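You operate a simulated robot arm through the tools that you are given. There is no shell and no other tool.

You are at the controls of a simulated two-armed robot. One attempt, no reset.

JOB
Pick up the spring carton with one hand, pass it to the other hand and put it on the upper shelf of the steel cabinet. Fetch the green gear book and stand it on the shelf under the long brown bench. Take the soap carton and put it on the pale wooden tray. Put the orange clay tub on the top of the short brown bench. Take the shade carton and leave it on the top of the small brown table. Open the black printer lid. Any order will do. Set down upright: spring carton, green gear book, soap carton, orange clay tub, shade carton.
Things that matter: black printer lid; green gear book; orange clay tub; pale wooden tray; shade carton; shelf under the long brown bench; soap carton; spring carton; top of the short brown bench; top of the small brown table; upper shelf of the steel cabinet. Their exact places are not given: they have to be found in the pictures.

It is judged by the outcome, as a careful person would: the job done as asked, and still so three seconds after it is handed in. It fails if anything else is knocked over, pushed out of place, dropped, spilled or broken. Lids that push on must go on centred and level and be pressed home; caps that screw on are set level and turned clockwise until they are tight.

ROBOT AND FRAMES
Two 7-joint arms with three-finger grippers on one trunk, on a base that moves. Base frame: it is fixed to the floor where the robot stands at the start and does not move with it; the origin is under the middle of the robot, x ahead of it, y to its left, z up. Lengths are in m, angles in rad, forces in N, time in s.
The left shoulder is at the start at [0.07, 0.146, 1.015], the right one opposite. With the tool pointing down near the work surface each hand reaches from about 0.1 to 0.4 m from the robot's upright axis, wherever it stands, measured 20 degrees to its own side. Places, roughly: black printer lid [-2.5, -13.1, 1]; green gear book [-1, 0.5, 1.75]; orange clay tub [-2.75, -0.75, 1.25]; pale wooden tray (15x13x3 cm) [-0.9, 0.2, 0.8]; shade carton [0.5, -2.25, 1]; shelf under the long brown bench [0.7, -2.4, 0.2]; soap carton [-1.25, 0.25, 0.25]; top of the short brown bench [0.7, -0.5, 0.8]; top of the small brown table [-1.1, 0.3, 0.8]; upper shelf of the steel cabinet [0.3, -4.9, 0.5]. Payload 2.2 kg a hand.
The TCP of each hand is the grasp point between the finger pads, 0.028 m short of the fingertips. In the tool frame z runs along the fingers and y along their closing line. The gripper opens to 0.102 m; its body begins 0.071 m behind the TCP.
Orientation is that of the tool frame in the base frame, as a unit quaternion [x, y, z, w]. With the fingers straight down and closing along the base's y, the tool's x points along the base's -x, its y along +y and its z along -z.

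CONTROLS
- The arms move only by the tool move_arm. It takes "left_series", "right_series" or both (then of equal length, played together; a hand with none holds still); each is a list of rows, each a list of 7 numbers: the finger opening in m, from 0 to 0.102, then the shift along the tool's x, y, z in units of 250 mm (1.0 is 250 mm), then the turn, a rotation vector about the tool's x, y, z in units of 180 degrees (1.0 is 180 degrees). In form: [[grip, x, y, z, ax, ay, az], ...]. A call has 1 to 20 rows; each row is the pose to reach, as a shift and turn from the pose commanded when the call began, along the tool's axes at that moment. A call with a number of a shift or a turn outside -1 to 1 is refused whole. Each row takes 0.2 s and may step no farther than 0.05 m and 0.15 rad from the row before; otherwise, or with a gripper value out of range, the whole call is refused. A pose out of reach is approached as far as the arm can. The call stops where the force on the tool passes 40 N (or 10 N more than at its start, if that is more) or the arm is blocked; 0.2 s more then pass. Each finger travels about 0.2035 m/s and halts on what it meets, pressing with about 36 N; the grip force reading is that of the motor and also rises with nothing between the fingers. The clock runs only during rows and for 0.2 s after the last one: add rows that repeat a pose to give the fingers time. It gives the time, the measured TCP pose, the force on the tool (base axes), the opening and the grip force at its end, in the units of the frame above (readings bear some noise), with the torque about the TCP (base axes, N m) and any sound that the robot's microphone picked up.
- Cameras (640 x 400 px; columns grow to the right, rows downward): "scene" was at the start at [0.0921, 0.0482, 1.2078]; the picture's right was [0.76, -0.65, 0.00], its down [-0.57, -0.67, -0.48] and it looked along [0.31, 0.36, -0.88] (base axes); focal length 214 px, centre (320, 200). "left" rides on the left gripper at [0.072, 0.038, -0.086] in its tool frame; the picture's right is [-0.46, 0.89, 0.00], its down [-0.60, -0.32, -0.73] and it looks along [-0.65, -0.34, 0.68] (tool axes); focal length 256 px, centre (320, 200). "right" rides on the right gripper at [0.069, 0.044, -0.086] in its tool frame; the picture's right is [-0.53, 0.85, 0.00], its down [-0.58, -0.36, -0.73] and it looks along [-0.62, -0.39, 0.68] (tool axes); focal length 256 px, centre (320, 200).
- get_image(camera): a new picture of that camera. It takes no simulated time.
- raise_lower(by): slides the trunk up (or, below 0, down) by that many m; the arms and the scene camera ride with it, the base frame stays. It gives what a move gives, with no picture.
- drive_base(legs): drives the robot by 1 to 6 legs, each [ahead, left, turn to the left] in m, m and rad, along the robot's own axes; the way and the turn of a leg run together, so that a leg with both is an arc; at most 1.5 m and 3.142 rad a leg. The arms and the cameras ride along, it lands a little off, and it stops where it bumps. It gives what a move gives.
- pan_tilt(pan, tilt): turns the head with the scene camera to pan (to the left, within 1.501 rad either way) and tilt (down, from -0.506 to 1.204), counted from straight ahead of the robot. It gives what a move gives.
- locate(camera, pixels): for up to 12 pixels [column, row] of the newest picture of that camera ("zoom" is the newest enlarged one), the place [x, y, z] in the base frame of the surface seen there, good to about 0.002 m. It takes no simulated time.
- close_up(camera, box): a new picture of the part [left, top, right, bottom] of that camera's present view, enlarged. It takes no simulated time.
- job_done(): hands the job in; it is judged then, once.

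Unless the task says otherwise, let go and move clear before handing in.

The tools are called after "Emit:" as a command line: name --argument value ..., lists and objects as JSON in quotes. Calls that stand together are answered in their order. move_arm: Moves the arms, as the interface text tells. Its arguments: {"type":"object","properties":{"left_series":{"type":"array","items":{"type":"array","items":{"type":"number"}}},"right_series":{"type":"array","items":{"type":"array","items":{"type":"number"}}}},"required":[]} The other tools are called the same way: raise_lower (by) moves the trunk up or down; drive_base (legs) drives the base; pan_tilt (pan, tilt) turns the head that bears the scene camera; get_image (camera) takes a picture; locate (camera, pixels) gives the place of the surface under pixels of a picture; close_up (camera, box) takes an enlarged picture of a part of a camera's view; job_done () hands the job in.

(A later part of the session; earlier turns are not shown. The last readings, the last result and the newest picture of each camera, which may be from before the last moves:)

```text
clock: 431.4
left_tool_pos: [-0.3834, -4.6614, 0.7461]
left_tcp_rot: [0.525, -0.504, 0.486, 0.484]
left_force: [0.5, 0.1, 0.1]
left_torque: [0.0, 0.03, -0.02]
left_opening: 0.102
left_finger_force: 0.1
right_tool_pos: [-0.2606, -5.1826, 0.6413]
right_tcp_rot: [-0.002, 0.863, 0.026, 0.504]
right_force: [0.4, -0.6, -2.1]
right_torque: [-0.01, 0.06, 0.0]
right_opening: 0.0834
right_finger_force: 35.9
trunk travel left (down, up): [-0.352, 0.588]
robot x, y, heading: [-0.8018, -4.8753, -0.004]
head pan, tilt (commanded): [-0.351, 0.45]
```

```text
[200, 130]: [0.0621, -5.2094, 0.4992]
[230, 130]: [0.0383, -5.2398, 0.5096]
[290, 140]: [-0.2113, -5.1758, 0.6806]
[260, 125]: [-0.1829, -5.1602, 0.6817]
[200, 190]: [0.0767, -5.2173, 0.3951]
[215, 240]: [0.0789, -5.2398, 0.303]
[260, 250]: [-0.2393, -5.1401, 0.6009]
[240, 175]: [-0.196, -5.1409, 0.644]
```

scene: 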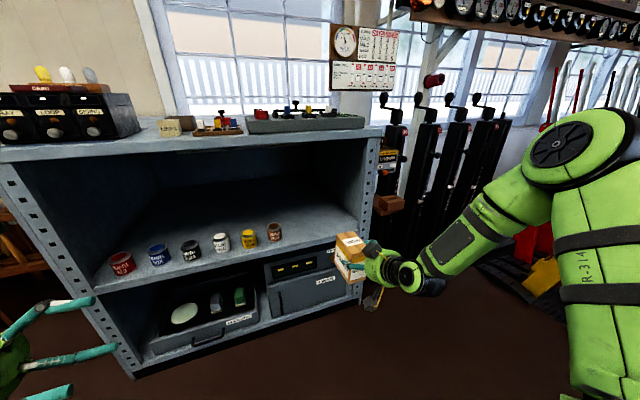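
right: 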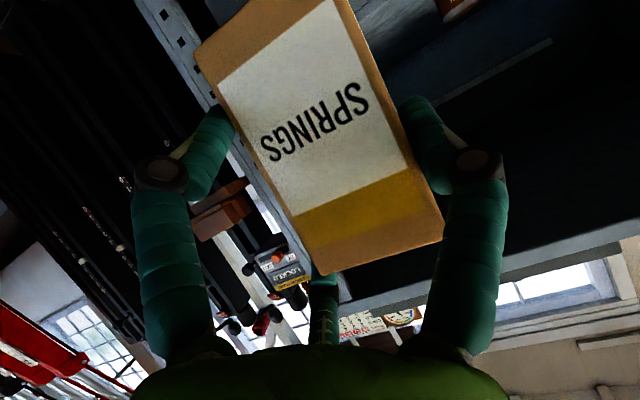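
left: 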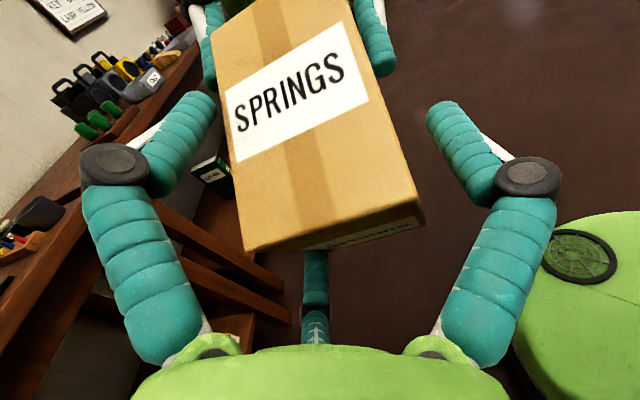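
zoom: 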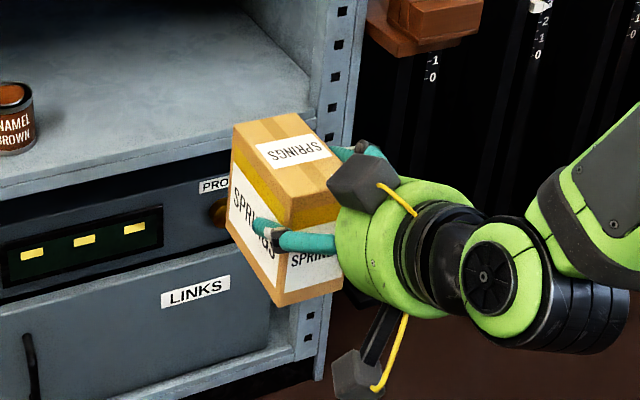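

The carton is vertical and 7 cm below TCP grip; bottom 0.571. Drive in 0.24 m, then re-check.

Emit:
drive_base --legs '[[0.24, -0.015, 0.003]]'

Emit:
close_up --camera "scene" --box '[270, 200, 420, 330]'

Emit:
get_image --camera "right"

```text
clock: 433.2
left_tool_pos: [-0.1445, -4.6729, 0.7466]
left_tcp_rot: [0.527, -0.502, 0.487, 0.483]
left_force: [-0.4, 0.4, -0.2]
left_torque: [-0.02, -0.01, -0.06]
left_opening: 0.1019
left_finger_force: 0.0
right_tool_pos: [-0.0181, -5.1924, 0.6417]
right_tcp_rot: [-0.005, 0.864, 0.028, 0.503]
right_force: [0.5, 0.0, -2.8]
right_torque: [-0.01, 0.07, -0.01]
right_opening: 0.0832
right_finger_force: 36.3
trunk travel left (down, up): [-0.352, 0.588]
robot x, y, heading: [-0.5613, -4.8853, 0.006]
head pan, tilt (commanded): [-0.351, 0.45]
```

```text
3.08 times, centred on (345, 265) of scene
```

zoom: 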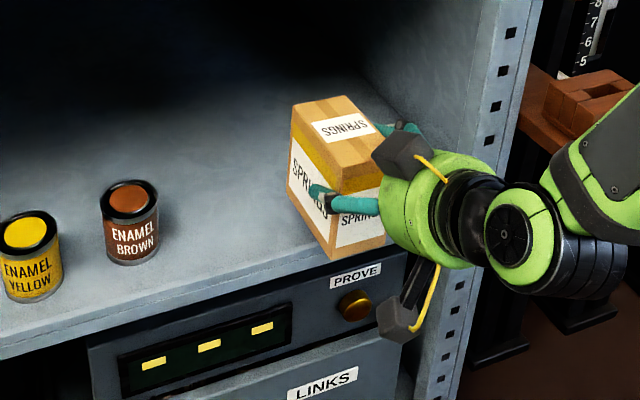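

```text
taken
```

right: 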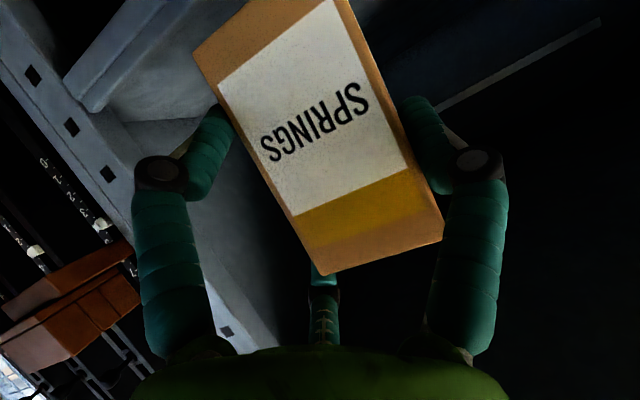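

Emit:
locate --camera "zoom" --pixels '[[600, 140], [580, 170], [630, 110], [630, 220], [555, 120], [600, 85], [530, 110], [540, 200], [480, 180]]'

Emit:
get_image --camera "scene"

```text
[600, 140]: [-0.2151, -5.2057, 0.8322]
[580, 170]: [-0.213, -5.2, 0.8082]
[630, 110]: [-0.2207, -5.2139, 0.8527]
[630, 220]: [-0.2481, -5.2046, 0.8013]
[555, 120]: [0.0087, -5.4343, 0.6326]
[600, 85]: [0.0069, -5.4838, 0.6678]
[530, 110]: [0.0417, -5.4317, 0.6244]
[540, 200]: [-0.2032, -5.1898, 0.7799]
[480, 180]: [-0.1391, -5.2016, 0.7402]
```

```text
taken
```

scene: 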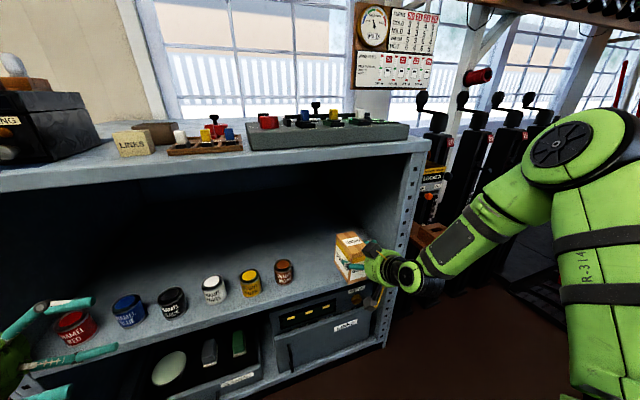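

Forearm is >10 cm from the brown block. Drive the last 0.095 m in, then lower with the trunk.

Emit:
drive_base --legs '[[0.095, 0, -0.004]]'

Emit:
raise_lower --by -0.055

Emit:
close_up --camera "scene" --box '[270, 200, 420, 330]'

Emit:
locate --camera "zoom" --pixels '[[310, 130], [340, 160], [330, 195], [360, 205], [300, 180], [330, 235], [350, 240], [200, 260]]'

```text
clock: 434.4
left_tool_pos: [-0.0483, -4.6756, 0.7455]
left_tcp_rot: [0.525, -0.504, 0.485, 0.484]
left_force: [-0.7, -0.1, 0.4]
left_torque: [-0.03, 0.0, -0.04]
left_opening: 0.1019
left_finger_force: 0.1
right_tool_pos: [0.0764, -5.1954, 0.6401]
right_tcp_rot: [-0.003, 0.863, 0.026, 0.504]
right_force: [0.5, -0.5, -1.8]
right_torque: [-0.03, 0.03, 0.03]
right_opening: 0.0834
right_finger_force: 35.9
trunk travel left (down, up): [-0.352, 0.588]
robot x, y, heading: [-0.4632, -4.8916, -0.003]
head pan, tilt (commanded): [-0.351, 0.45]
```

```text
clock: 435.3
left_tool_pos: [-0.0479, -4.6749, 0.6917]
left_tcp_rot: [0.525, -0.504, 0.486, 0.484]
left_force: [-0.2, 0.2, 0.3]
left_torque: [-0.02, 0.0, 0.01]
left_opening: 0.1019
left_finger_force: 0.1
right_tool_pos: [0.0761, -5.1961, 0.5853]
right_tcp_rot: [-0.003, 0.862, 0.026, 0.506]
right_force: [-0.7, 0.3, -1.3]
right_torque: [0.0, 0.05, 0.0]
right_opening: 0.0834
right_finger_force: 35.4
trunk travel left (down, up): [-0.297, 0.643]
robot x, y, heading: [-0.4675, -4.8918, -0.002]
head pan, tilt (commanded): [-0.351, 0.45]
```

```text
3.08 times, centred on (345, 265) of scene
```

zoom: 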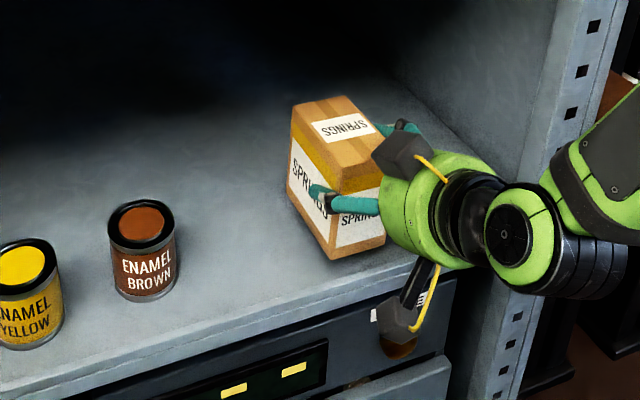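

```text
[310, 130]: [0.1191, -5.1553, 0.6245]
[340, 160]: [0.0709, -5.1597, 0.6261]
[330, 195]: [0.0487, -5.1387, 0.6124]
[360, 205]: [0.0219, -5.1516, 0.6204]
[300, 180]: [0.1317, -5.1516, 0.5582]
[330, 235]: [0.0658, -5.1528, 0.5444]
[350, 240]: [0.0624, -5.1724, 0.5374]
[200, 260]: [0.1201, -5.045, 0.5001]
```

Near face x=0.0635 (inside the lip), bottom at 0.5155. Lower the final ~15 mm in small steps.

Emit:
move_arm --right_series '[[0.06, 0.0278, 0, 0.016, 0, 0, 0], [0.06, 0.0382, 0, 0.022, 0, 0, 0], [0.06, 0.0451, 0, 0.026, 0, 0, 0], [0.06, 0.0503, 0, 0.029, 0, 0, 0]]'

Emit:
close_up --camera "scene" --box '[300, 220, 390, 300]'

```text
clock: 436.3
left_tool_pos: [-0.049, -4.6752, 0.6905]
left_tcp_rot: [0.526, -0.503, 0.486, 0.483]
left_force: [0.2, -1.0, -0.8]
left_torque: [-0.01, 0.01, -0.01]
left_opening: 0.1022
left_finger_force: 0.0
right_tool_pos: [0.0763, -5.1961, 0.5714]
right_tcp_rot: [-0.003, 0.863, 0.025, 0.505]
right_force: [0.3, 0.9, -2.6]
right_torque: [-0.02, 0.03, 0.01]
right_opening: 0.0833
right_finger_force: 35.6
trunk travel left (down, up): [-0.297, 0.643]
robot x, y, heading: [-0.4682, -4.8904, -0.004]
head pan, tilt (commanded): [-0.351, 0.45]
```

```text
5.00 times, centred on (345, 260) of scene
```

zoom: 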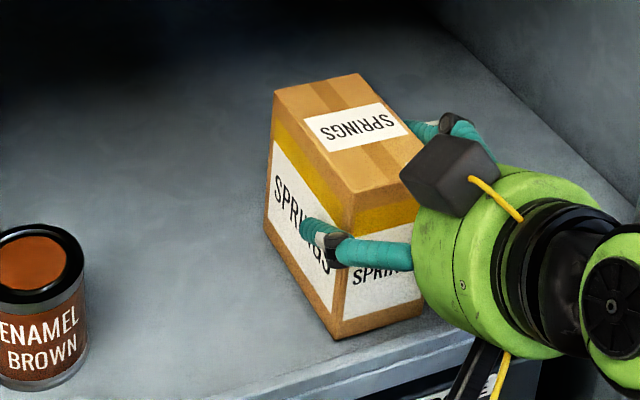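

Emit:
move_arm --right_series '[[0.06, 0.0035, 0, 0.002, 0, 0, 0], [0.06, 0.007, 0, 0.004, 0, 0, 0]]'

Emit:
locate --camera "zoom" --pixels '[[345, 325], [335, 335], [330, 150], [280, 235], [350, 345]]'

```text
clock: 436.9
left_tool_pos: [-0.0498, -4.6744, 0.6917]
left_tcp_rot: [0.525, -0.504, 0.487, 0.484]
left_force: [-0.7, -0.7, 0.4]
left_torque: [0.0, 0.0, 0.03]
left_opening: 0.1019
left_finger_force: 0.0
right_tool_pos: [0.0758, -5.1954, 0.5722]
right_tcp_rot: [-0.003, 0.862, 0.025, 0.507]
right_force: [-1.9, -2.2, 7.9]
right_torque: [-0.26, 0.25, -0.01]
right_opening: 0.0833
right_finger_force: 36.1
trunk travel left (down, up): [-0.297, 0.643]
robot x, y, heading: [-0.4669, -4.8897, -0.002]
head pan, tilt (commanded): [-0.351, 0.45]
```

```text
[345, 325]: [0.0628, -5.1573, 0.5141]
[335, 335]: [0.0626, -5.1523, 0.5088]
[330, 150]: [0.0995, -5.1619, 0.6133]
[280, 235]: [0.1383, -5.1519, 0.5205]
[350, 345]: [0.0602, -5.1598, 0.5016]
```

Contact (~10 N) with the carton seated. Release and withdraw back-and-up.

Emit:
move_arm --right_series '[[0.087, 0, 0, 0, 0, 0, 0], [0.092, 0, 0, 0, 0, 0, 0], [0.098, 0, 0, 0, 0, 0, 0], [0.1, 0, 0, 0, 0, 0, 0]]'

Emit:
close_up --camera "scene" --box '[290, 210, 400, 300]'

Emit:
get_image --camera "right"

```text
clock: 437.9
left_tool_pos: [-0.048, -4.6741, 0.691]
left_tcp_rot: [0.525, -0.504, 0.486, 0.484]
left_force: [-0.2, 0.3, -0.7]
left_torque: [0.0, -0.03, 0.0]
left_opening: 0.1021
left_finger_force: 0.1
right_tool_pos: [0.0752, -5.195, 0.5696]
right_tcp_rot: [-0.003, 0.863, 0.026, 0.505]
right_force: [0.2, -0.2, 0.8]
right_torque: [0.0, 0.0, 0.06]
right_opening: 0.0999
right_finger_force: 0.0
trunk travel left (down, up): [-0.297, 0.643]
robot x, y, heading: [-0.464, -4.8892, 0.001]
head pan, tilt (commanded): [-0.351, 0.45]
```

```text
4.44 times, centred on (345, 255) of scene
```

zoom: 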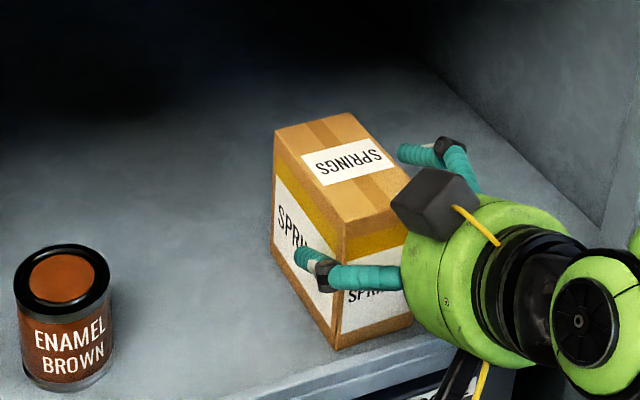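

```text
taken
```

right: 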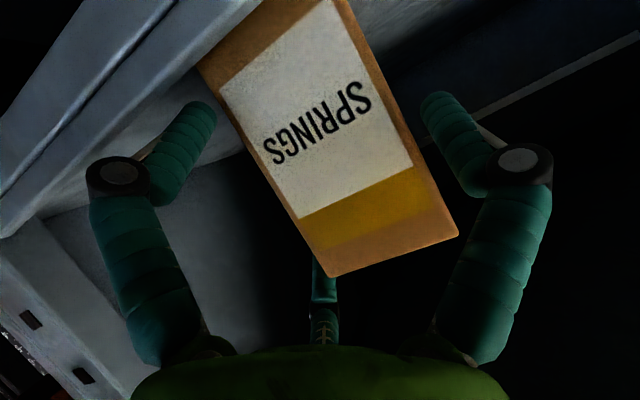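

Released; fingers clear on both sides. I'll raise the trunk 3 cm (fingers slide up beside the carton) and drive straight back.

Emit:
raise_lower --by 0.03

Emit:
drive_base --legs '[[-0.12, 0, 0]]'

Emit:
get_image --camera "scene"

Emit:
close_up --camera "scene" --box '[270, 180, 420, 300]'

```text
clock: 438.7
left_tool_pos: [-0.0488, -4.6748, 0.7214]
left_tcp_rot: [0.526, -0.504, 0.485, 0.484]
left_force: [0.1, -0.1, 0.1]
left_torque: [-0.03, 0.0, -0.03]
left_opening: 0.102
left_finger_force: 0.0
right_tool_pos: [0.0763, -5.1962, 0.6]
right_tcp_rot: [-0.003, 0.862, 0.026, 0.505]
right_force: [0.5, -0.4, -0.5]
right_torque: [0.0, -0.01, -0.01]
right_opening: 0.0997
right_finger_force: 0.0
trunk travel left (down, up): [-0.327, 0.613]
robot x, y, heading: [-0.4652, -4.8905, 0.002]
head pan, tilt (commanded): [-0.351, 0.45]
```

```text
clock: 439.9
left_tool_pos: [-0.1671, -4.6746, 0.7221]
left_tcp_rot: [0.525, -0.503, 0.487, 0.484]
left_force: [-0.5, -0.2, 0.3]
left_torque: [-0.01, -0.03, -0.01]
left_opening: 0.102
left_finger_force: 0.0
right_tool_pos: [-0.0427, -5.194, 0.5999]
right_tcp_rot: [-0.003, 0.863, 0.026, 0.505]
right_force: [-0.5, -1.1, 0.5]
right_torque: [0.02, 0.0, -0.02]
right_opening: 0.0997
right_finger_force: 0.1
trunk travel left (down, up): [-0.327, 0.613]
robot x, y, heading: [-0.5849, -4.89, 0.003]
head pan, tilt (commanded): [-0.351, 0.45]
```

```text
taken
```

scene: 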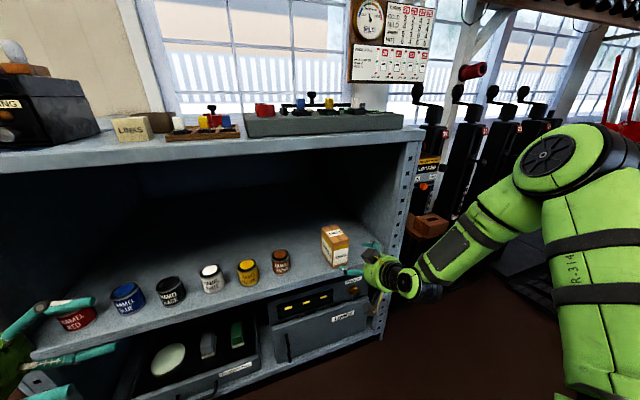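

```text
3.33 times, centred on (345, 240) of scene
```

zoom: 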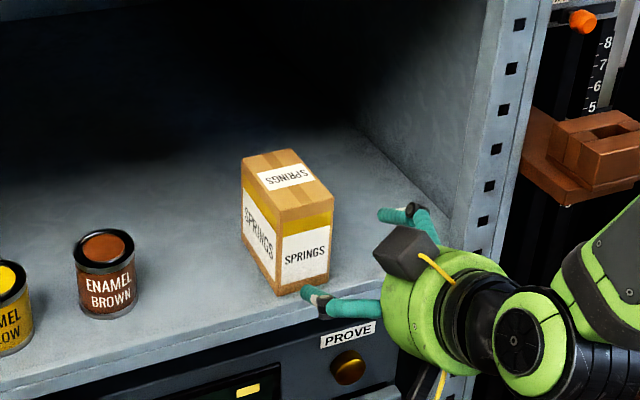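

The springs carton stands upright on the cabinet's upper shelf. Now the printer: back off, turn to face down the room and look.

Emit:
drive_base --legs '[[-0.45, 0, 0], [0, 0, -1.571]]'

Emit:
raise_lower --by 0.25

Emit:
pan_tilt --pan -0.1 --tilt 0.25

Emit:
get_image --camera "scene"

```text
clock: 446.5
left_tool_pos: [-0.822, -5.3063, 0.7207]
left_tcp_rot: [-0.016, 0.728, -0.002, -0.685]
left_force: [-0.6, -1.0, 0.6]
left_torque: [0.01, -0.01, 0.0]
left_opening: 0.1019
left_finger_force: 0.2
right_tool_pos: [-1.3416, -5.4322, 0.5989]
right_tcp_rot: [0.608, 0.612, -0.339, 0.375]
right_force: [0.1, 0.2, 0.1]
right_torque: [-0.01, 0.01, 0.02]
right_opening: 0.1
right_finger_force: 0.1
trunk travel left (down, up): [-0.327, 0.613]
robot x, y, heading: [-1.035, -4.8902, -1.568]
head pan, tilt (commanded): [-0.351, 0.45]
```

```text
clock: 449.0
left_tool_pos: [-0.8219, -5.308, 0.9708]
left_tcp_rot: [-0.016, 0.728, -0.002, -0.685]
left_force: [0.5, 0.4, 0.9]
left_torque: [0.01, 0.01, -0.02]
left_opening: 0.1021
left_finger_force: 0.1
right_tool_pos: [-1.3423, -5.4332, 0.8493]
right_tcp_rot: [0.607, 0.613, -0.338, 0.376]
right_force: [-0.1, -0.4, 1.0]
right_torque: [0.0, 0.02, -0.01]
right_opening: 0.1
right_finger_force: 0.0
trunk travel left (down, up): [-0.577, 0.363]
robot x, y, heading: [-1.038, -4.891, -1.572]
head pan, tilt (commanded): [-0.351, 0.45]
```

```text
clock: 449.8
left_tool_pos: [-0.821, -5.3067, 0.9717]
left_tcp_rot: [-0.015, 0.728, -0.002, -0.686]
left_force: [-0.7, 0.3, -1.2]
left_torque: [0.02, 0.04, 0.0]
left_opening: 0.102
left_finger_force: 0.0
right_tool_pos: [-1.3425, -5.433, 0.8496]
right_tcp_rot: [0.607, 0.613, -0.338, 0.376]
right_force: [0.1, -0.4, 1.3]
right_torque: [0.0, 0.03, 0.01]
right_opening: 0.0999
right_finger_force: 0.2
trunk travel left (down, up): [-0.577, 0.363]
robot x, y, heading: [-1.0348, -4.8861, -1.568]
head pan, tilt (commanded): [-0.099, 0.25]
```

```text
taken
```

scene: 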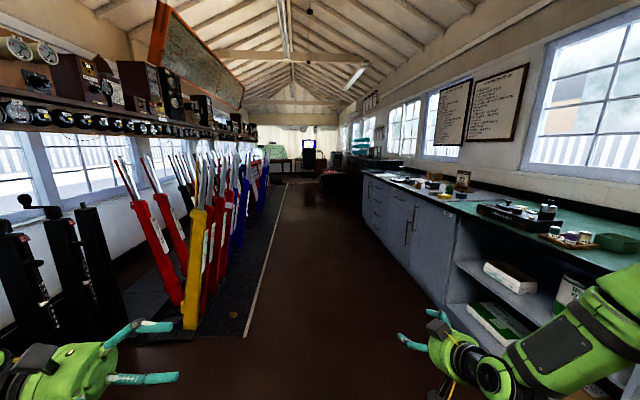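

Emit:
locate --camera "scene" --pixels '[[250, 320], [265, 260], [280, 215], [195, 330], [190, 200], [440, 310], [400, 250], [370, 195], [335, 185], [330, 200], [300, 185], [280, 170]]'

Emit:
close_up --camera "scene" --box '[240, 120, 400, 220]'

```text
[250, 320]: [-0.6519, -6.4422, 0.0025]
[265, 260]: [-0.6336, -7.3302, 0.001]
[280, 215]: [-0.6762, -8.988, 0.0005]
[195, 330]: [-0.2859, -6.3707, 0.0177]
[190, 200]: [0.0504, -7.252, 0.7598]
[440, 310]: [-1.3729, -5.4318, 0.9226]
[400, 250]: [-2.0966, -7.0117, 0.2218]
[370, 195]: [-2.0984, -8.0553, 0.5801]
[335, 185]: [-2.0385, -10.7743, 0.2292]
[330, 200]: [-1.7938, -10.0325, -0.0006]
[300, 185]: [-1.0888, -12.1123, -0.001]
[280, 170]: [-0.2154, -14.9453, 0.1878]
```

```text
4.00 times, centred on (320, 170) of scene
```

zoom: 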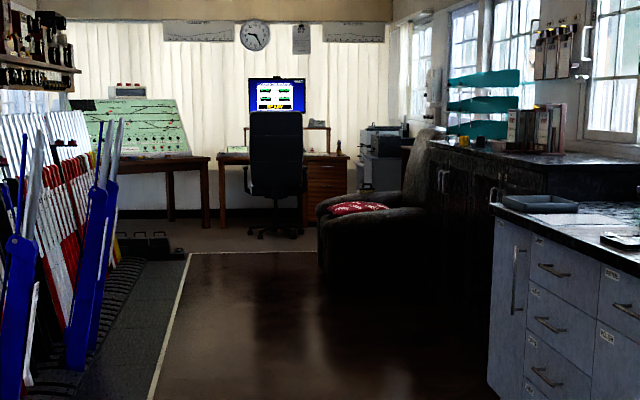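

The aisle (x −0.65…−2.1) is clear up to an armchair near y≈−10.5; the printer is beyond it on the right. Driving along x≈−1.3.

Emit:
drive_base --legs '[[0.3, -0.3, 0], [1.5, 0, 0], [1.5, 0, 0], [0.9, 0, 0]]'

Emit:
get_image --camera "scene"

```text
clock: 470.8
left_tool_pos: [-1.0944, -9.4998, 0.9721]
left_tcp_rot: [-0.019, 0.728, -0.005, -0.686]
left_force: [-0.2, -1.2, 0.2]
left_torque: [0.0, -0.01, 0.05]
left_opening: 0.102
left_finger_force: 0.1
right_tool_pos: [-1.6134, -9.6318, 0.8503]
right_tcp_rot: [0.604, 0.616, -0.336, 0.377]
right_force: [-0.5, 0.8, 0.4]
right_torque: [0.0, -0.02, -0.01]
right_opening: 0.1002
right_finger_force: 0.2
trunk travel left (down, up): [-0.577, 0.363]
robot x, y, heading: [-1.3146, -9.088, -1.56]
head pan, tilt (commanded): [-0.099, 0.25]
```

```text
taken
```

scene: 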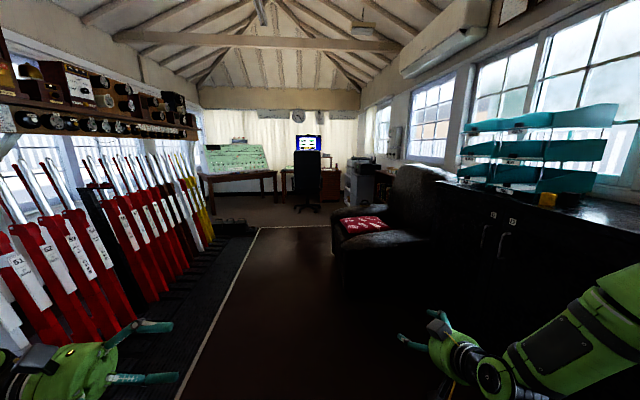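

Emit:
close_up --camera "scene" --box '[280, 130, 460, 240]'

Emit:
locate --camera "scene" --pixels '[[335, 260], [345, 230], [400, 260], [350, 195], [365, 170], [375, 175], [350, 185], [310, 185], [250, 220], [330, 220], [420, 180], [365, 160]]'

```text
3.56 times, centred on (370, 185) of scene
```

zoom: 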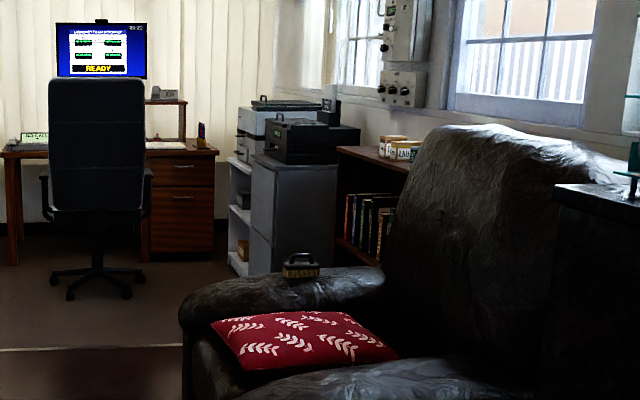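

```text
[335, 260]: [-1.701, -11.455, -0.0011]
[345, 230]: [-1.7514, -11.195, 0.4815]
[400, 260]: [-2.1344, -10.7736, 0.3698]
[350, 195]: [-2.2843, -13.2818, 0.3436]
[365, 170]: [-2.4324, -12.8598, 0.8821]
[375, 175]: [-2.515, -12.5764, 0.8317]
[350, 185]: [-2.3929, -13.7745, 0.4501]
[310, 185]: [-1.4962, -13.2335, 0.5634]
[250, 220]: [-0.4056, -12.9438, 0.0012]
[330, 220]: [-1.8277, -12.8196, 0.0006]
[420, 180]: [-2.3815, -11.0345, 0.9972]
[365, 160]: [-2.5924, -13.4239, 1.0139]
```

A black printer sits on a filing cabinet around [−2.5, −12.8], beyond the armchair, with an office chair at about [−1.5, −13.2]. I'll approach with the base kept left of the armchair.

Emit:
drive_base --legs '[[0.2, 0.22, 0], [1.4, 0, 0], [1.0, 0, 0]]'

Emit:
pan_tilt --pan -0.6 --tilt 0.35

Emit:
get_image --camera "scene"

```text
clock: 484.2
left_tool_pos: [-0.8288, -12.0933, 0.9717]
left_tcp_rot: [-0.026, 0.728, -0.012, -0.685]
left_force: [0.4, 0.2, -0.3]
left_torque: [0.02, -0.01, -0.01]
left_opening: 0.1019
left_finger_force: 0.0
right_tool_pos: [-1.3461, -12.2351, 0.8499]
right_tcp_rot: [0.599, 0.621, -0.333, 0.381]
right_force: [-0.1, -1.3, -0.2]
right_torque: [0.02, -0.05, 0.0]
right_opening: 0.1002
right_finger_force: 0.0
trunk travel left (down, up): [-0.577, 0.363]
robot x, y, heading: [-1.0532, -11.6856, -1.543]
head pan, tilt (commanded): [-0.099, 0.25]
```

```text
clock: 485.1
left_tool_pos: [-0.8299, -12.0946, 0.9722]
left_tcp_rot: [-0.026, 0.727, -0.012, -0.686]
left_force: [0.5, -0.5, -0.1]
left_torque: [-0.03, -0.02, -0.01]
left_opening: 0.1018
left_finger_force: 0.1
right_tool_pos: [-1.3456, -12.2361, 0.8499]
right_tcp_rot: [0.599, 0.621, -0.333, 0.38]
right_force: [1.1, 0.2, 0.1]
right_torque: [-0.01, 0.0, -0.06]
right_opening: 0.1001
right_finger_force: 0.1
trunk travel left (down, up): [-0.577, 0.363]
robot x, y, heading: [-1.0574, -11.6873, -1.537]
head pan, tilt (commanded): [-0.6, 0.351]
```

```text
taken
```

scene: 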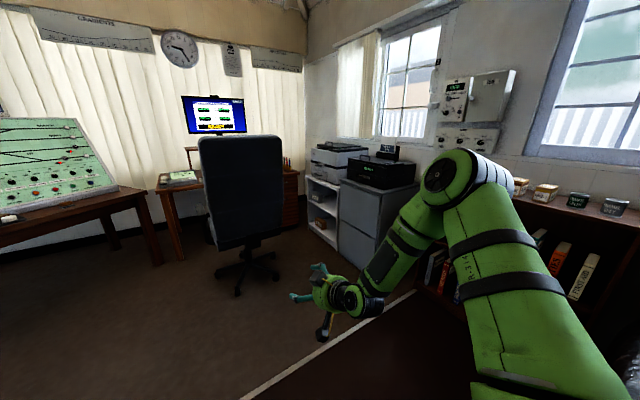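

Emit:
close_up --camera "scene" --box '[290, 120, 450, 280]'

Emit:
locate --camera "scene" --pixels '[[340, 180], [390, 180], [415, 180], [350, 165], [410, 165], [375, 180], [345, 200], [385, 210], [240, 290], [275, 275], [335, 160], [440, 270]]'

```text
2.50 times, centred on (370, 200) of scene
```

zoom: 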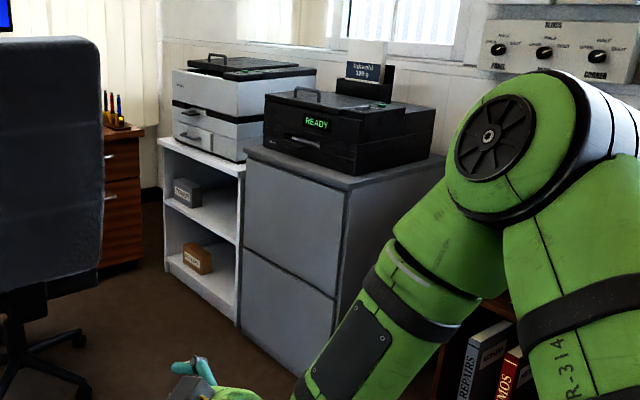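

```text
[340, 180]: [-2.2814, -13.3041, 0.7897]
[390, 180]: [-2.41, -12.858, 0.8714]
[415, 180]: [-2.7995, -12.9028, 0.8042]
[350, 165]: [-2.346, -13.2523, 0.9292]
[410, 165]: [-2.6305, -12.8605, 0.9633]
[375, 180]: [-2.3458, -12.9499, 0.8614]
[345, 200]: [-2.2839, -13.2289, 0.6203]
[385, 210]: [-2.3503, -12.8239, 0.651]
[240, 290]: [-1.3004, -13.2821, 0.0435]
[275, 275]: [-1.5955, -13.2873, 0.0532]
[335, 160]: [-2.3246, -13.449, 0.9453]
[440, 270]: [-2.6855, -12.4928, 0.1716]
```

The black printer (READY) sits on the grey filing cabinet, front facing +x, with a bar handle on top of its lid. I'll measure the lid and handle.

Emit:
close_up --camera "scene" --box '[335, 135, 425, 200]'

Emit:
locate --camera "zoom" --pixels '[[125, 115], [150, 135], [185, 138], [100, 190], [280, 225], [300, 270], [450, 190], [200, 130], [330, 160], [160, 160], [100, 145], [300, 165]]'

```text
6.15 times, centred on (380, 168) of scene
```

zoom: 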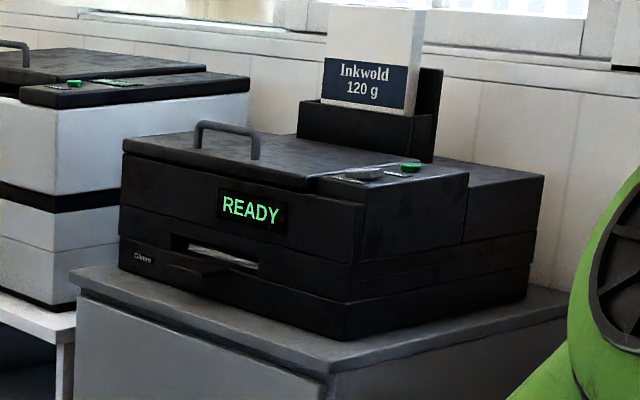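

```text
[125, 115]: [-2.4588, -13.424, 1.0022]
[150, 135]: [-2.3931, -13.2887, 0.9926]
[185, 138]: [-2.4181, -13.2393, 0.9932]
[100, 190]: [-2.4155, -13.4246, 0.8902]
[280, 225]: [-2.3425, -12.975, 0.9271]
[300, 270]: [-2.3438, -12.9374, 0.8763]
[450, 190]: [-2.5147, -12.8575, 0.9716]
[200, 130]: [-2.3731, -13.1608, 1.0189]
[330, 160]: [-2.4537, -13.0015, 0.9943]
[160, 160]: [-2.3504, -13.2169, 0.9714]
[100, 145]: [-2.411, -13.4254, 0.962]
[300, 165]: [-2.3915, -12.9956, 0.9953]
```

The lid handle is a bar at about [−2.37, −13.13, 1.02] near the lid's front edge. I'll move around to face it, keeping clear of the office chair.

Emit:
drive_base --legs '[[0.55, 0, -0.03], [0, 0, -1.571]]'

Emit:
pan_tilt --pan 0.4 --tilt 0.4

Emit:
get_image --camera "scene"

```text
clock: 492.1
left_tool_pos: [-1.468, -12.4423, 0.9709]
left_tcp_rot: [0.506, 0.523, 0.486, -0.484]
left_force: [0.0, 0.0, -0.3]
left_torque: [-0.01, 0.04, 0.01]
left_opening: 0.1021
left_finger_force: 0.1
right_tool_pos: [-1.5898, -11.922, 0.8497]
right_tcp_rot: [0.863, 0.0, -0.505, 0.024]
right_force: [0.3, -0.4, 0.0]
right_torque: [0.0, -0.01, -0.02]
right_opening: 0.1
right_finger_force: 0.0
trunk travel left (down, up): [-0.577, 0.363]
robot x, y, heading: [-1.0511, -12.2293, 3.138]
head pan, tilt (commanded): [-0.6, 0.351]
```

```text
clock: 493.4
left_tool_pos: [-1.4678, -12.4421, 0.971]
left_tcp_rot: [0.506, 0.523, 0.486, -0.485]
left_force: [0.3, -0.3, -0.5]
left_torque: [-0.03, 0.01, 0.02]
left_opening: 0.1023
left_finger_force: 0.0
right_tool_pos: [-1.5905, -11.9215, 0.8492]
right_tcp_rot: [0.863, -0.001, -0.505, 0.024]
right_force: [0.0, -0.8, -0.2]
right_torque: [-0.03, 0.0, -0.01]
right_opening: 0.1
right_finger_force: 0.1
trunk travel left (down, up): [-0.577, 0.363]
robot x, y, heading: [-1.0487, -12.2303, 3.138]
head pan, tilt (commanded): [0.4, 0.4]
```

```text
taken
```

scene: 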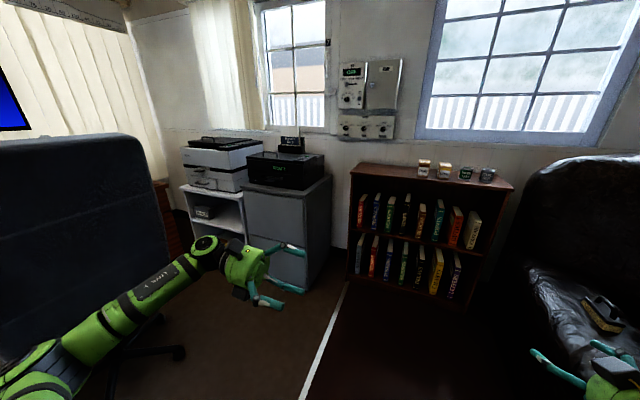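

The chair is on my left; let me check its distance to the left arm before moving.

Emit:
locate --camera "scene" --pixels '[[100, 150], [150, 170], [60, 250], [165, 250], [180, 352], [120, 360], [60, 330], [110, 310], [40, 380], [290, 160], [600, 310], [545, 270]]'

```text
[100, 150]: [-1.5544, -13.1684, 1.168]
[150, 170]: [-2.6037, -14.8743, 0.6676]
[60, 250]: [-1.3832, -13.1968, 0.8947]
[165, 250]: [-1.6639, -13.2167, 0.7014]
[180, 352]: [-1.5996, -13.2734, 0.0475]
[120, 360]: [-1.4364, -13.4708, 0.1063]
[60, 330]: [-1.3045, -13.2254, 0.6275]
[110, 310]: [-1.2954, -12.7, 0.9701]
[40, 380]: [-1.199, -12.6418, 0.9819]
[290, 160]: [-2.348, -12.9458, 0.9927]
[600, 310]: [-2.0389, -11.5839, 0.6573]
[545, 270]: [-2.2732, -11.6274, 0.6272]
```

I'll first retract the right hand and turn the left hand to point straight down (thumb toward me, fingers spanning the handle bar), raised.

Emit:
move_arm --left_series '[[0.102, 0.05, 0, 0, 0, -0.04, 0], [0.102, 0.1, 0, 0, 0, -0.08, 0], [0.102, 0.15, 0, 0, 0, -0.12, 0], [0.102, 0.2, 0, 0, 0, -0.16, 0], [0.102, 0.25, 0, 0, 0, -0.2, 0], [0.102, 0.3, 0, 0, 0, -0.24, 0], [0.102, 0.35, 0, 0, 0, -0.28, 0], [0.102, 0.4, 0, 0, 0, -0.32, 0], [0.102, 0.45, 0, 0, 0, -0.36, 0], [0.102, 0.5, 0, 0, 0, -0.4, 0], [0.102, 0.55, 0, 0, 0, -0.44, 0], [0.102, 0.6, 0, 0, 0, -0.48, 0]]' --right_series '[[0.1, 0.006, -0.033, -0.077, 0, 0.0278, 0], [0.1, 0.012, -0.067, -0.155, 0, 0.0555, 0], [0.1, 0.018, -0.1, -0.232, 0, 0.0833, 0], [0.1, 0.024, -0.133, -0.31, 0, 0.111, 0], [0.1, 0.03, -0.167, -0.387, 0, 0.1388, 0], [0.1, 0.037, -0.2, -0.465, 0, 0.1665, 0], [0.1, 0.043, -0.233, -0.542, 0, 0.1943, 0], [0.1, 0.049, -0.267, -0.619, 0, 0.222, 0], [0.1, 0.055, -0.3, -0.697, 0, 0.2498, 0], [0.1, 0.061, -0.333, -0.774, 0, 0.2775, 0], [0.1, 0.067, -0.367, -0.852, 0, 0.3053, 0], [0.1, 0.073, -0.4, -0.929, 0, 0.333, 0]]'

Emit:
get_image --camera "scene"

```text
clock: 496.0
left_tool_pos: [-1.4709, -12.4302, 1.1224]
left_tcp_rot: [0.701, 0.713, 0.007, 0.006]
left_force: [0.0, 1.3, -0.1]
left_torque: [-0.02, 0.01, 0.02]
left_opening: 0.102
left_finger_force: 0.1
right_tool_pos: [-1.3794, -11.812, 0.9427]
right_tcp_rot: [1.0, 0.012, -0.007, 0.022]
right_force: [1.0, -0.1, -0.1]
right_torque: [-0.05, 0.01, 0.02]
right_opening: 0.0999
right_finger_force: 0.0
right hand out of reach, approached as far as the arm can: row 3, 4, 5, 6, 7
trunk travel left (down, up): [-0.577, 0.363]
robot x, y, heading: [-1.055, -12.2296, 3.14]
head pan, tilt (commanded): [0.4, 0.4]
```

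```text
taken
```

scene: 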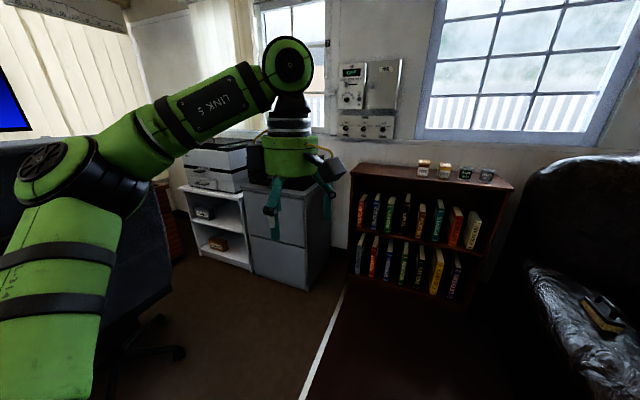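

Emit:
locate --camera "scene" --pixels '[[60, 175], [40, 160], [30, 240], [120, 190], [160, 130], [50, 330], [280, 60]]'

Emit:
drive_base --legs '[[0.65, 0, 0]]'

Emit:
get_image --camera "scene"

```text
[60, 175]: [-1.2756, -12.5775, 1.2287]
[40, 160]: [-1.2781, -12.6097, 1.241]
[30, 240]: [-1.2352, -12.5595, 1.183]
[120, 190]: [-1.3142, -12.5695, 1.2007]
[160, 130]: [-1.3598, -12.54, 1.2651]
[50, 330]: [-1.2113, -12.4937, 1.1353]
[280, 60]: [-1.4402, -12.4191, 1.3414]
```

```text
clock: 499.5
left_tool_pos: [-2.1071, -12.4291, 1.1221]
left_tcp_rot: [0.701, 0.713, 0.008, 0.005]
left_force: [-0.4, -1.1, 0.3]
left_torque: [0.02, 0.0, 0.0]
left_opening: 0.1021
left_finger_force: 0.1
right_tool_pos: [-2.0157, -11.8094, 0.9437]
right_tcp_rot: [1.0, 0.012, -0.006, 0.021]
right_force: [-0.1, 0.2, 0.7]
right_torque: [-0.02, -0.02, -0.03]
right_opening: 0.1
right_finger_force: 0.0
trunk travel left (down, up): [-0.577, 0.363]
robot x, y, heading: [-1.6846, -12.2246, 3.139]
head pan, tilt (commanded): [0.4, 0.4]
```

```text
taken
```

scene: 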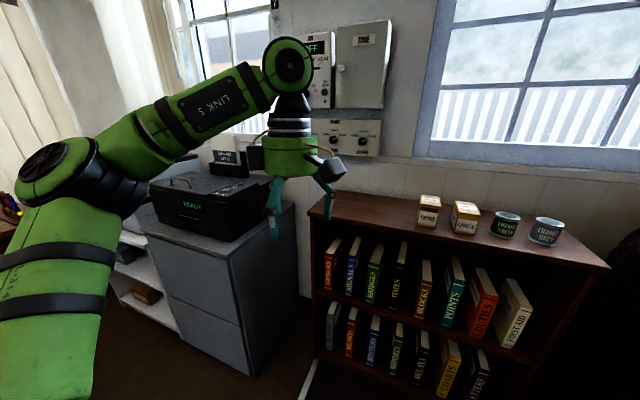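

Now strafe left toward the printer (staying off the cabinet) and look at the lid.

Emit:
drive_base --legs '[[0, 0.55, 0]]'

Emit:
pan_tilt --pan 0.35 --tilt 0.75

Emit:
get_image --camera "scene"

Emit:
get_image --camera "left"

```text
clock: 502.7
left_tool_pos: [-2.1121, -12.9821, 1.1211]
left_tcp_rot: [0.703, 0.712, 0.008, 0.006]
left_force: [0.3, 0.6, -0.2]
left_torque: [0.03, 0.01, -0.04]
left_opening: 0.1021
left_finger_force: 0.0
right_tool_pos: [-2.0178, -12.3631, 0.9413]
right_tcp_rot: [1.0, 0.009, -0.006, 0.021]
right_force: [0.6, 0.4, 0.0]
right_torque: [0.01, 0.04, 0.0]
right_opening: 0.1002
right_finger_force: 0.0
trunk travel left (down, up): [-0.577, 0.363]
robot x, y, heading: [-1.6895, -12.7814, 3.131]
head pan, tilt (commanded): [0.4, 0.4]
```

```text
clock: 503.6
left_tool_pos: [-2.1123, -12.9824, 1.1214]
left_tcp_rot: [0.702, 0.712, 0.007, 0.005]
left_force: [0.1, -0.3, -0.2]
left_torque: [-0.01, -0.01, 0.01]
left_opening: 0.1019
left_finger_force: 0.1
right_tool_pos: [-2.0168, -12.3634, 0.9426]
right_tcp_rot: [1.0, 0.01, -0.006, 0.021]
right_force: [0.3, 0.1, -0.5]
right_torque: [0.0, -0.01, 0.01]
right_opening: 0.0998
right_finger_force: 0.0
trunk travel left (down, up): [-0.577, 0.363]
robot x, y, heading: [-1.6923, -12.7849, 3.129]
head pan, tilt (commanded): [0.351, 0.75]
```

```text
taken
```

scene: 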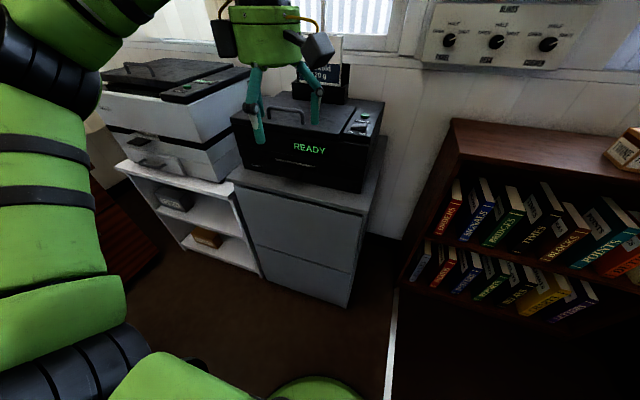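

```text
taken
```

left: 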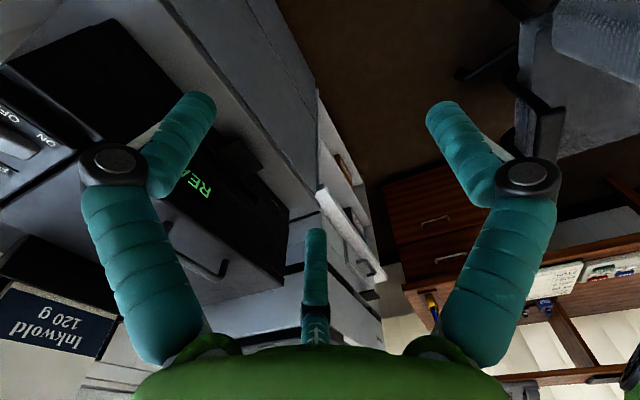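

Emit:
close_up --camera "scene" --box '[220, 60, 400, 200]'

Emit:
locate --camera "zoom" --pixels '[[200, 150], [280, 165], [245, 165], [285, 155], [130, 170], [440, 260], [430, 175], [405, 265], [300, 175], [170, 120], [390, 120], [350, 150]]'

```text
2.86 times, centred on (310, 130) of scene
```

zoom: 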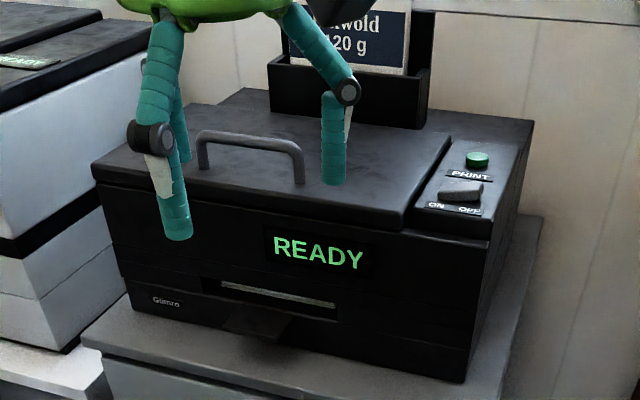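

```text
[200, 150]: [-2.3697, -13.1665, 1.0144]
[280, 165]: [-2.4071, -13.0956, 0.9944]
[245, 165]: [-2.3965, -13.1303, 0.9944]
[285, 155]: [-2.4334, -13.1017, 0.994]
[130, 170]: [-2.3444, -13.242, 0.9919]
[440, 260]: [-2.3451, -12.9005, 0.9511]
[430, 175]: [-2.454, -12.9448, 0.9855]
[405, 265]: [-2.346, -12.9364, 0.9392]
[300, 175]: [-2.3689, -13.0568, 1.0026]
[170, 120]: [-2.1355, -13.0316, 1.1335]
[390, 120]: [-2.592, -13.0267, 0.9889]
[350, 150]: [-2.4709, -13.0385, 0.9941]
```

The lid, its handle bar (legs at y≈−13.167 and −13.055) and the paper feeder behind are clear. I'll measure the bar top and the lid's hinge line.

Emit:
locate --camera "zoom" --pixels '[[225, 135], [250, 139], [275, 143], [297, 160], [203, 160], [245, 93], [262, 100], [400, 132], [300, 120], [270, 90], [340, 115], [420, 115]]'

Emit:
locate --camera "left" --pixels '[[205, 275], [222, 265], [190, 262], [180, 250], [215, 210], [120, 230], [60, 320], [270, 230], [100, 80]]'

```text
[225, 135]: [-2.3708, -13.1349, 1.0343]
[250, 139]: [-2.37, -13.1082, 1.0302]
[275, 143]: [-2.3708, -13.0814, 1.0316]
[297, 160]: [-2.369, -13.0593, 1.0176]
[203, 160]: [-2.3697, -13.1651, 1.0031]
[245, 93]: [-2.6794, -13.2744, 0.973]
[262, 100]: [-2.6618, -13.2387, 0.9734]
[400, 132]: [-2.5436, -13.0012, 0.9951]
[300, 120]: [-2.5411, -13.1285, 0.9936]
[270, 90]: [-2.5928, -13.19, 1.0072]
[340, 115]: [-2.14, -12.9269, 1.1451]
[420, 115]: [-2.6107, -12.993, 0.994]
```

```text
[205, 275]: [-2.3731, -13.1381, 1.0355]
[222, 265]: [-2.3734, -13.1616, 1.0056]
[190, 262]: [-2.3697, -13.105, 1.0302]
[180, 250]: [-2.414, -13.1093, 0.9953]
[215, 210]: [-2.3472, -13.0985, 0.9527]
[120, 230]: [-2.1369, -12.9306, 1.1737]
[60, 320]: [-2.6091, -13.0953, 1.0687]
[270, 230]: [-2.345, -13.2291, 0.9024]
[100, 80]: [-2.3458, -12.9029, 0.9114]
```

Bar: centre x −2.371, y −13.112, top z 1.035; hinge line about x≈−2.58. I'll raise the trunk, line the left hand up over the bar (tool vertical) and check.

Emit:
raise_lower --by 0.15

Emit:
drive_base --legs '[[0, 0.125, 0.01], [0.2, 0, 0]]'

Emit:
get_image --camera "scene"

Emit:
get_image --camera "left"

```text
clock: 505.3
left_tool_pos: [-2.1118, -12.9819, 1.2707]
left_tcp_rot: [0.703, 0.711, 0.006, 0.005]
left_force: [0.5, 0.7, 0.5]
left_torque: [0.01, -0.01, 0.02]
left_opening: 0.1023
left_finger_force: 0.0
right_tool_pos: [-2.0188, -12.3621, 1.093]
right_tcp_rot: [1.0, 0.009, -0.006, 0.021]
right_force: [0.8, -1.0, -0.1]
right_torque: [-0.01, 0.01, 0.02]
right_opening: 0.1002
right_finger_force: 0.0
trunk travel left (down, up): [-0.727, 0.213]
robot x, y, heading: [-1.6891, -12.7821, 3.129]
head pan, tilt (commanded): [0.351, 0.75]
```

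```text
clock: 507.8
left_tool_pos: [-2.3056, -13.1088, 1.2733]
left_tcp_rot: [0.7, 0.714, 0.007, 0.005]
left_force: [-0.5, 0.1, 0.2]
left_torque: [0.04, 0.04, -0.01]
left_opening: 0.1019
left_finger_force: 0.1
right_tool_pos: [-2.2173, -12.489, 1.0927]
right_tcp_rot: [1.0, 0.015, -0.007, 0.021]
right_force: [-0.1, -0.2, 0.1]
right_torque: [-0.01, 0.05, -0.01]
right_opening: 0.1002
right_finger_force: 0.1
trunk travel left (down, up): [-0.727, 0.213]
robot x, y, heading: [-1.8862, -12.9043, 3.138]
head pan, tilt (commanded): [0.351, 0.75]
```

```text
taken
```

scene: 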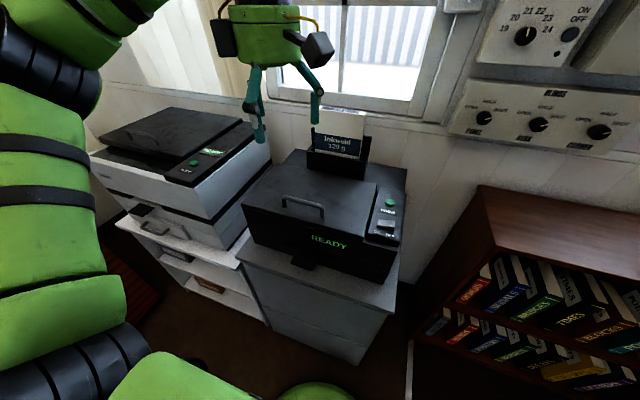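

```text
taken
```

left: 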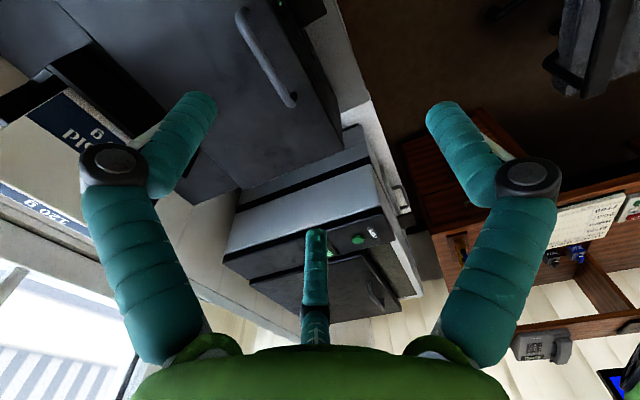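

Emit:
close_up --camera "scene" --box '[230, 100, 420, 270]'

Emit:
locate --camera "zoom" --pixels '[[250, 170], [270, 130], [490, 150], [440, 290], [180, 330], [300, 210], [190, 315], [400, 185], [380, 30], [440, 120], [310, 160], [495, 200]]'

Emit:
locate --camera "left" --pixels '[[265, 55], [243, 15], [288, 100], [255, 40], [275, 75], [200, 60], [320, 150], [130, 60], [180, 200]]'

```text
2.35 times, centred on (325, 185) of scene
```

zoom: 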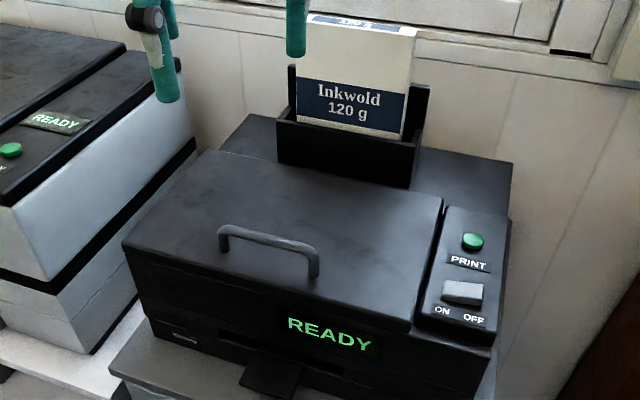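

```text
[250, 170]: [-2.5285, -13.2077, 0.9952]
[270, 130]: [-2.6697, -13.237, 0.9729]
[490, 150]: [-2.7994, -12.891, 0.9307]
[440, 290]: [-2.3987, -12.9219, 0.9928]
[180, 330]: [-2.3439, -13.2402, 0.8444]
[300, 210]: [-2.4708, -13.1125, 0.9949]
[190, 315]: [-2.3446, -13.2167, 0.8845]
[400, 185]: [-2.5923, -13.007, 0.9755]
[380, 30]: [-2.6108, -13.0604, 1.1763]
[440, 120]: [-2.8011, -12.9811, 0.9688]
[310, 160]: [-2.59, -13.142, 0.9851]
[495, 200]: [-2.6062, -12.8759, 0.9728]
```

```text
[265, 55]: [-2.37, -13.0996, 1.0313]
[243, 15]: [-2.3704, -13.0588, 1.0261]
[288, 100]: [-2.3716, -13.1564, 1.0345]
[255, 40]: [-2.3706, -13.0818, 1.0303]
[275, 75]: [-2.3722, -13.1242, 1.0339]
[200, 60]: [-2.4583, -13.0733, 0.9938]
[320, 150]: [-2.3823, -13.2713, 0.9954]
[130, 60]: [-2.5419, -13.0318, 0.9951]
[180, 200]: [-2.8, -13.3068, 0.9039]
```

Clear overhead view of lid, bar, feeder and paper ream behind it. Moving the left hand over the bar and down to 6 cm above it.

Emit:
move_arm --left_series '[[0.08, 0, -0.1, 0, 0, 0, 0], [0.06, 0, -0.2, 0, 0, 0, 0], [0.06, 0, -0.302, 0.06, 0, 0, 0], [0.06, 0, -0.302, 0.2, 0, 0, 0], [0.06, 0, -0.302, 0.36, 0, 0, 0], [0.06, 0, -0.302, 0.52, 0, 0, 0], [0.06, 0, -0.302, 0.68, 0, 0, 0]]'

Emit:
get_image --camera "left"

Emit:
close_up --camera "scene" --box '[210, 80, 420, 260]'

```text
clock: 509.4
left_tool_pos: [-2.3799, -13.1115, 1.1013]
left_tcp_rot: [0.699, 0.715, 0.008, 0.004]
left_force: [-0.2, -0.5, 0.2]
left_torque: [0.03, -0.04, -0.01]
left_opening: 0.06
left_finger_force: 0.0
right_tool_pos: [-2.2191, -12.4908, 1.0932]
right_tcp_rot: [1.0, 0.015, -0.006, 0.021]
right_force: [-0.1, 0.1, -0.4]
right_torque: [0.03, -0.02, 0.0]
right_opening: 0.1
right_finger_force: 0.1
trunk travel left (down, up): [-0.727, 0.213]
robot x, y, heading: [-1.8897, -12.9022, 3.143]
head pan, tilt (commanded): [0.351, 0.75]
```

```text
taken
```

left: 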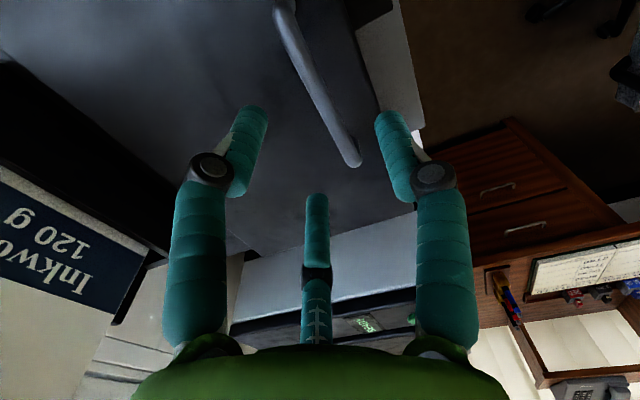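

```text
2.22 times, centred on (315, 170) of scene
```

zoom: 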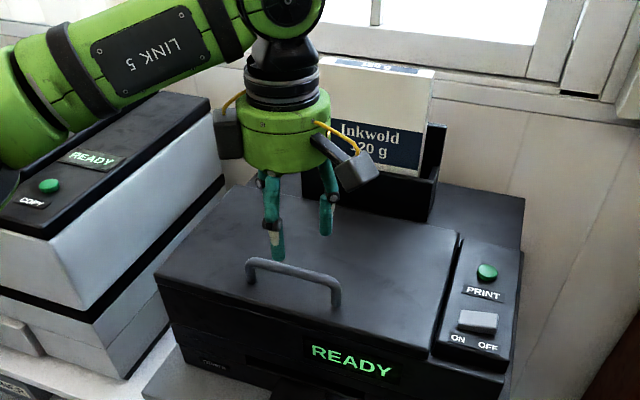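

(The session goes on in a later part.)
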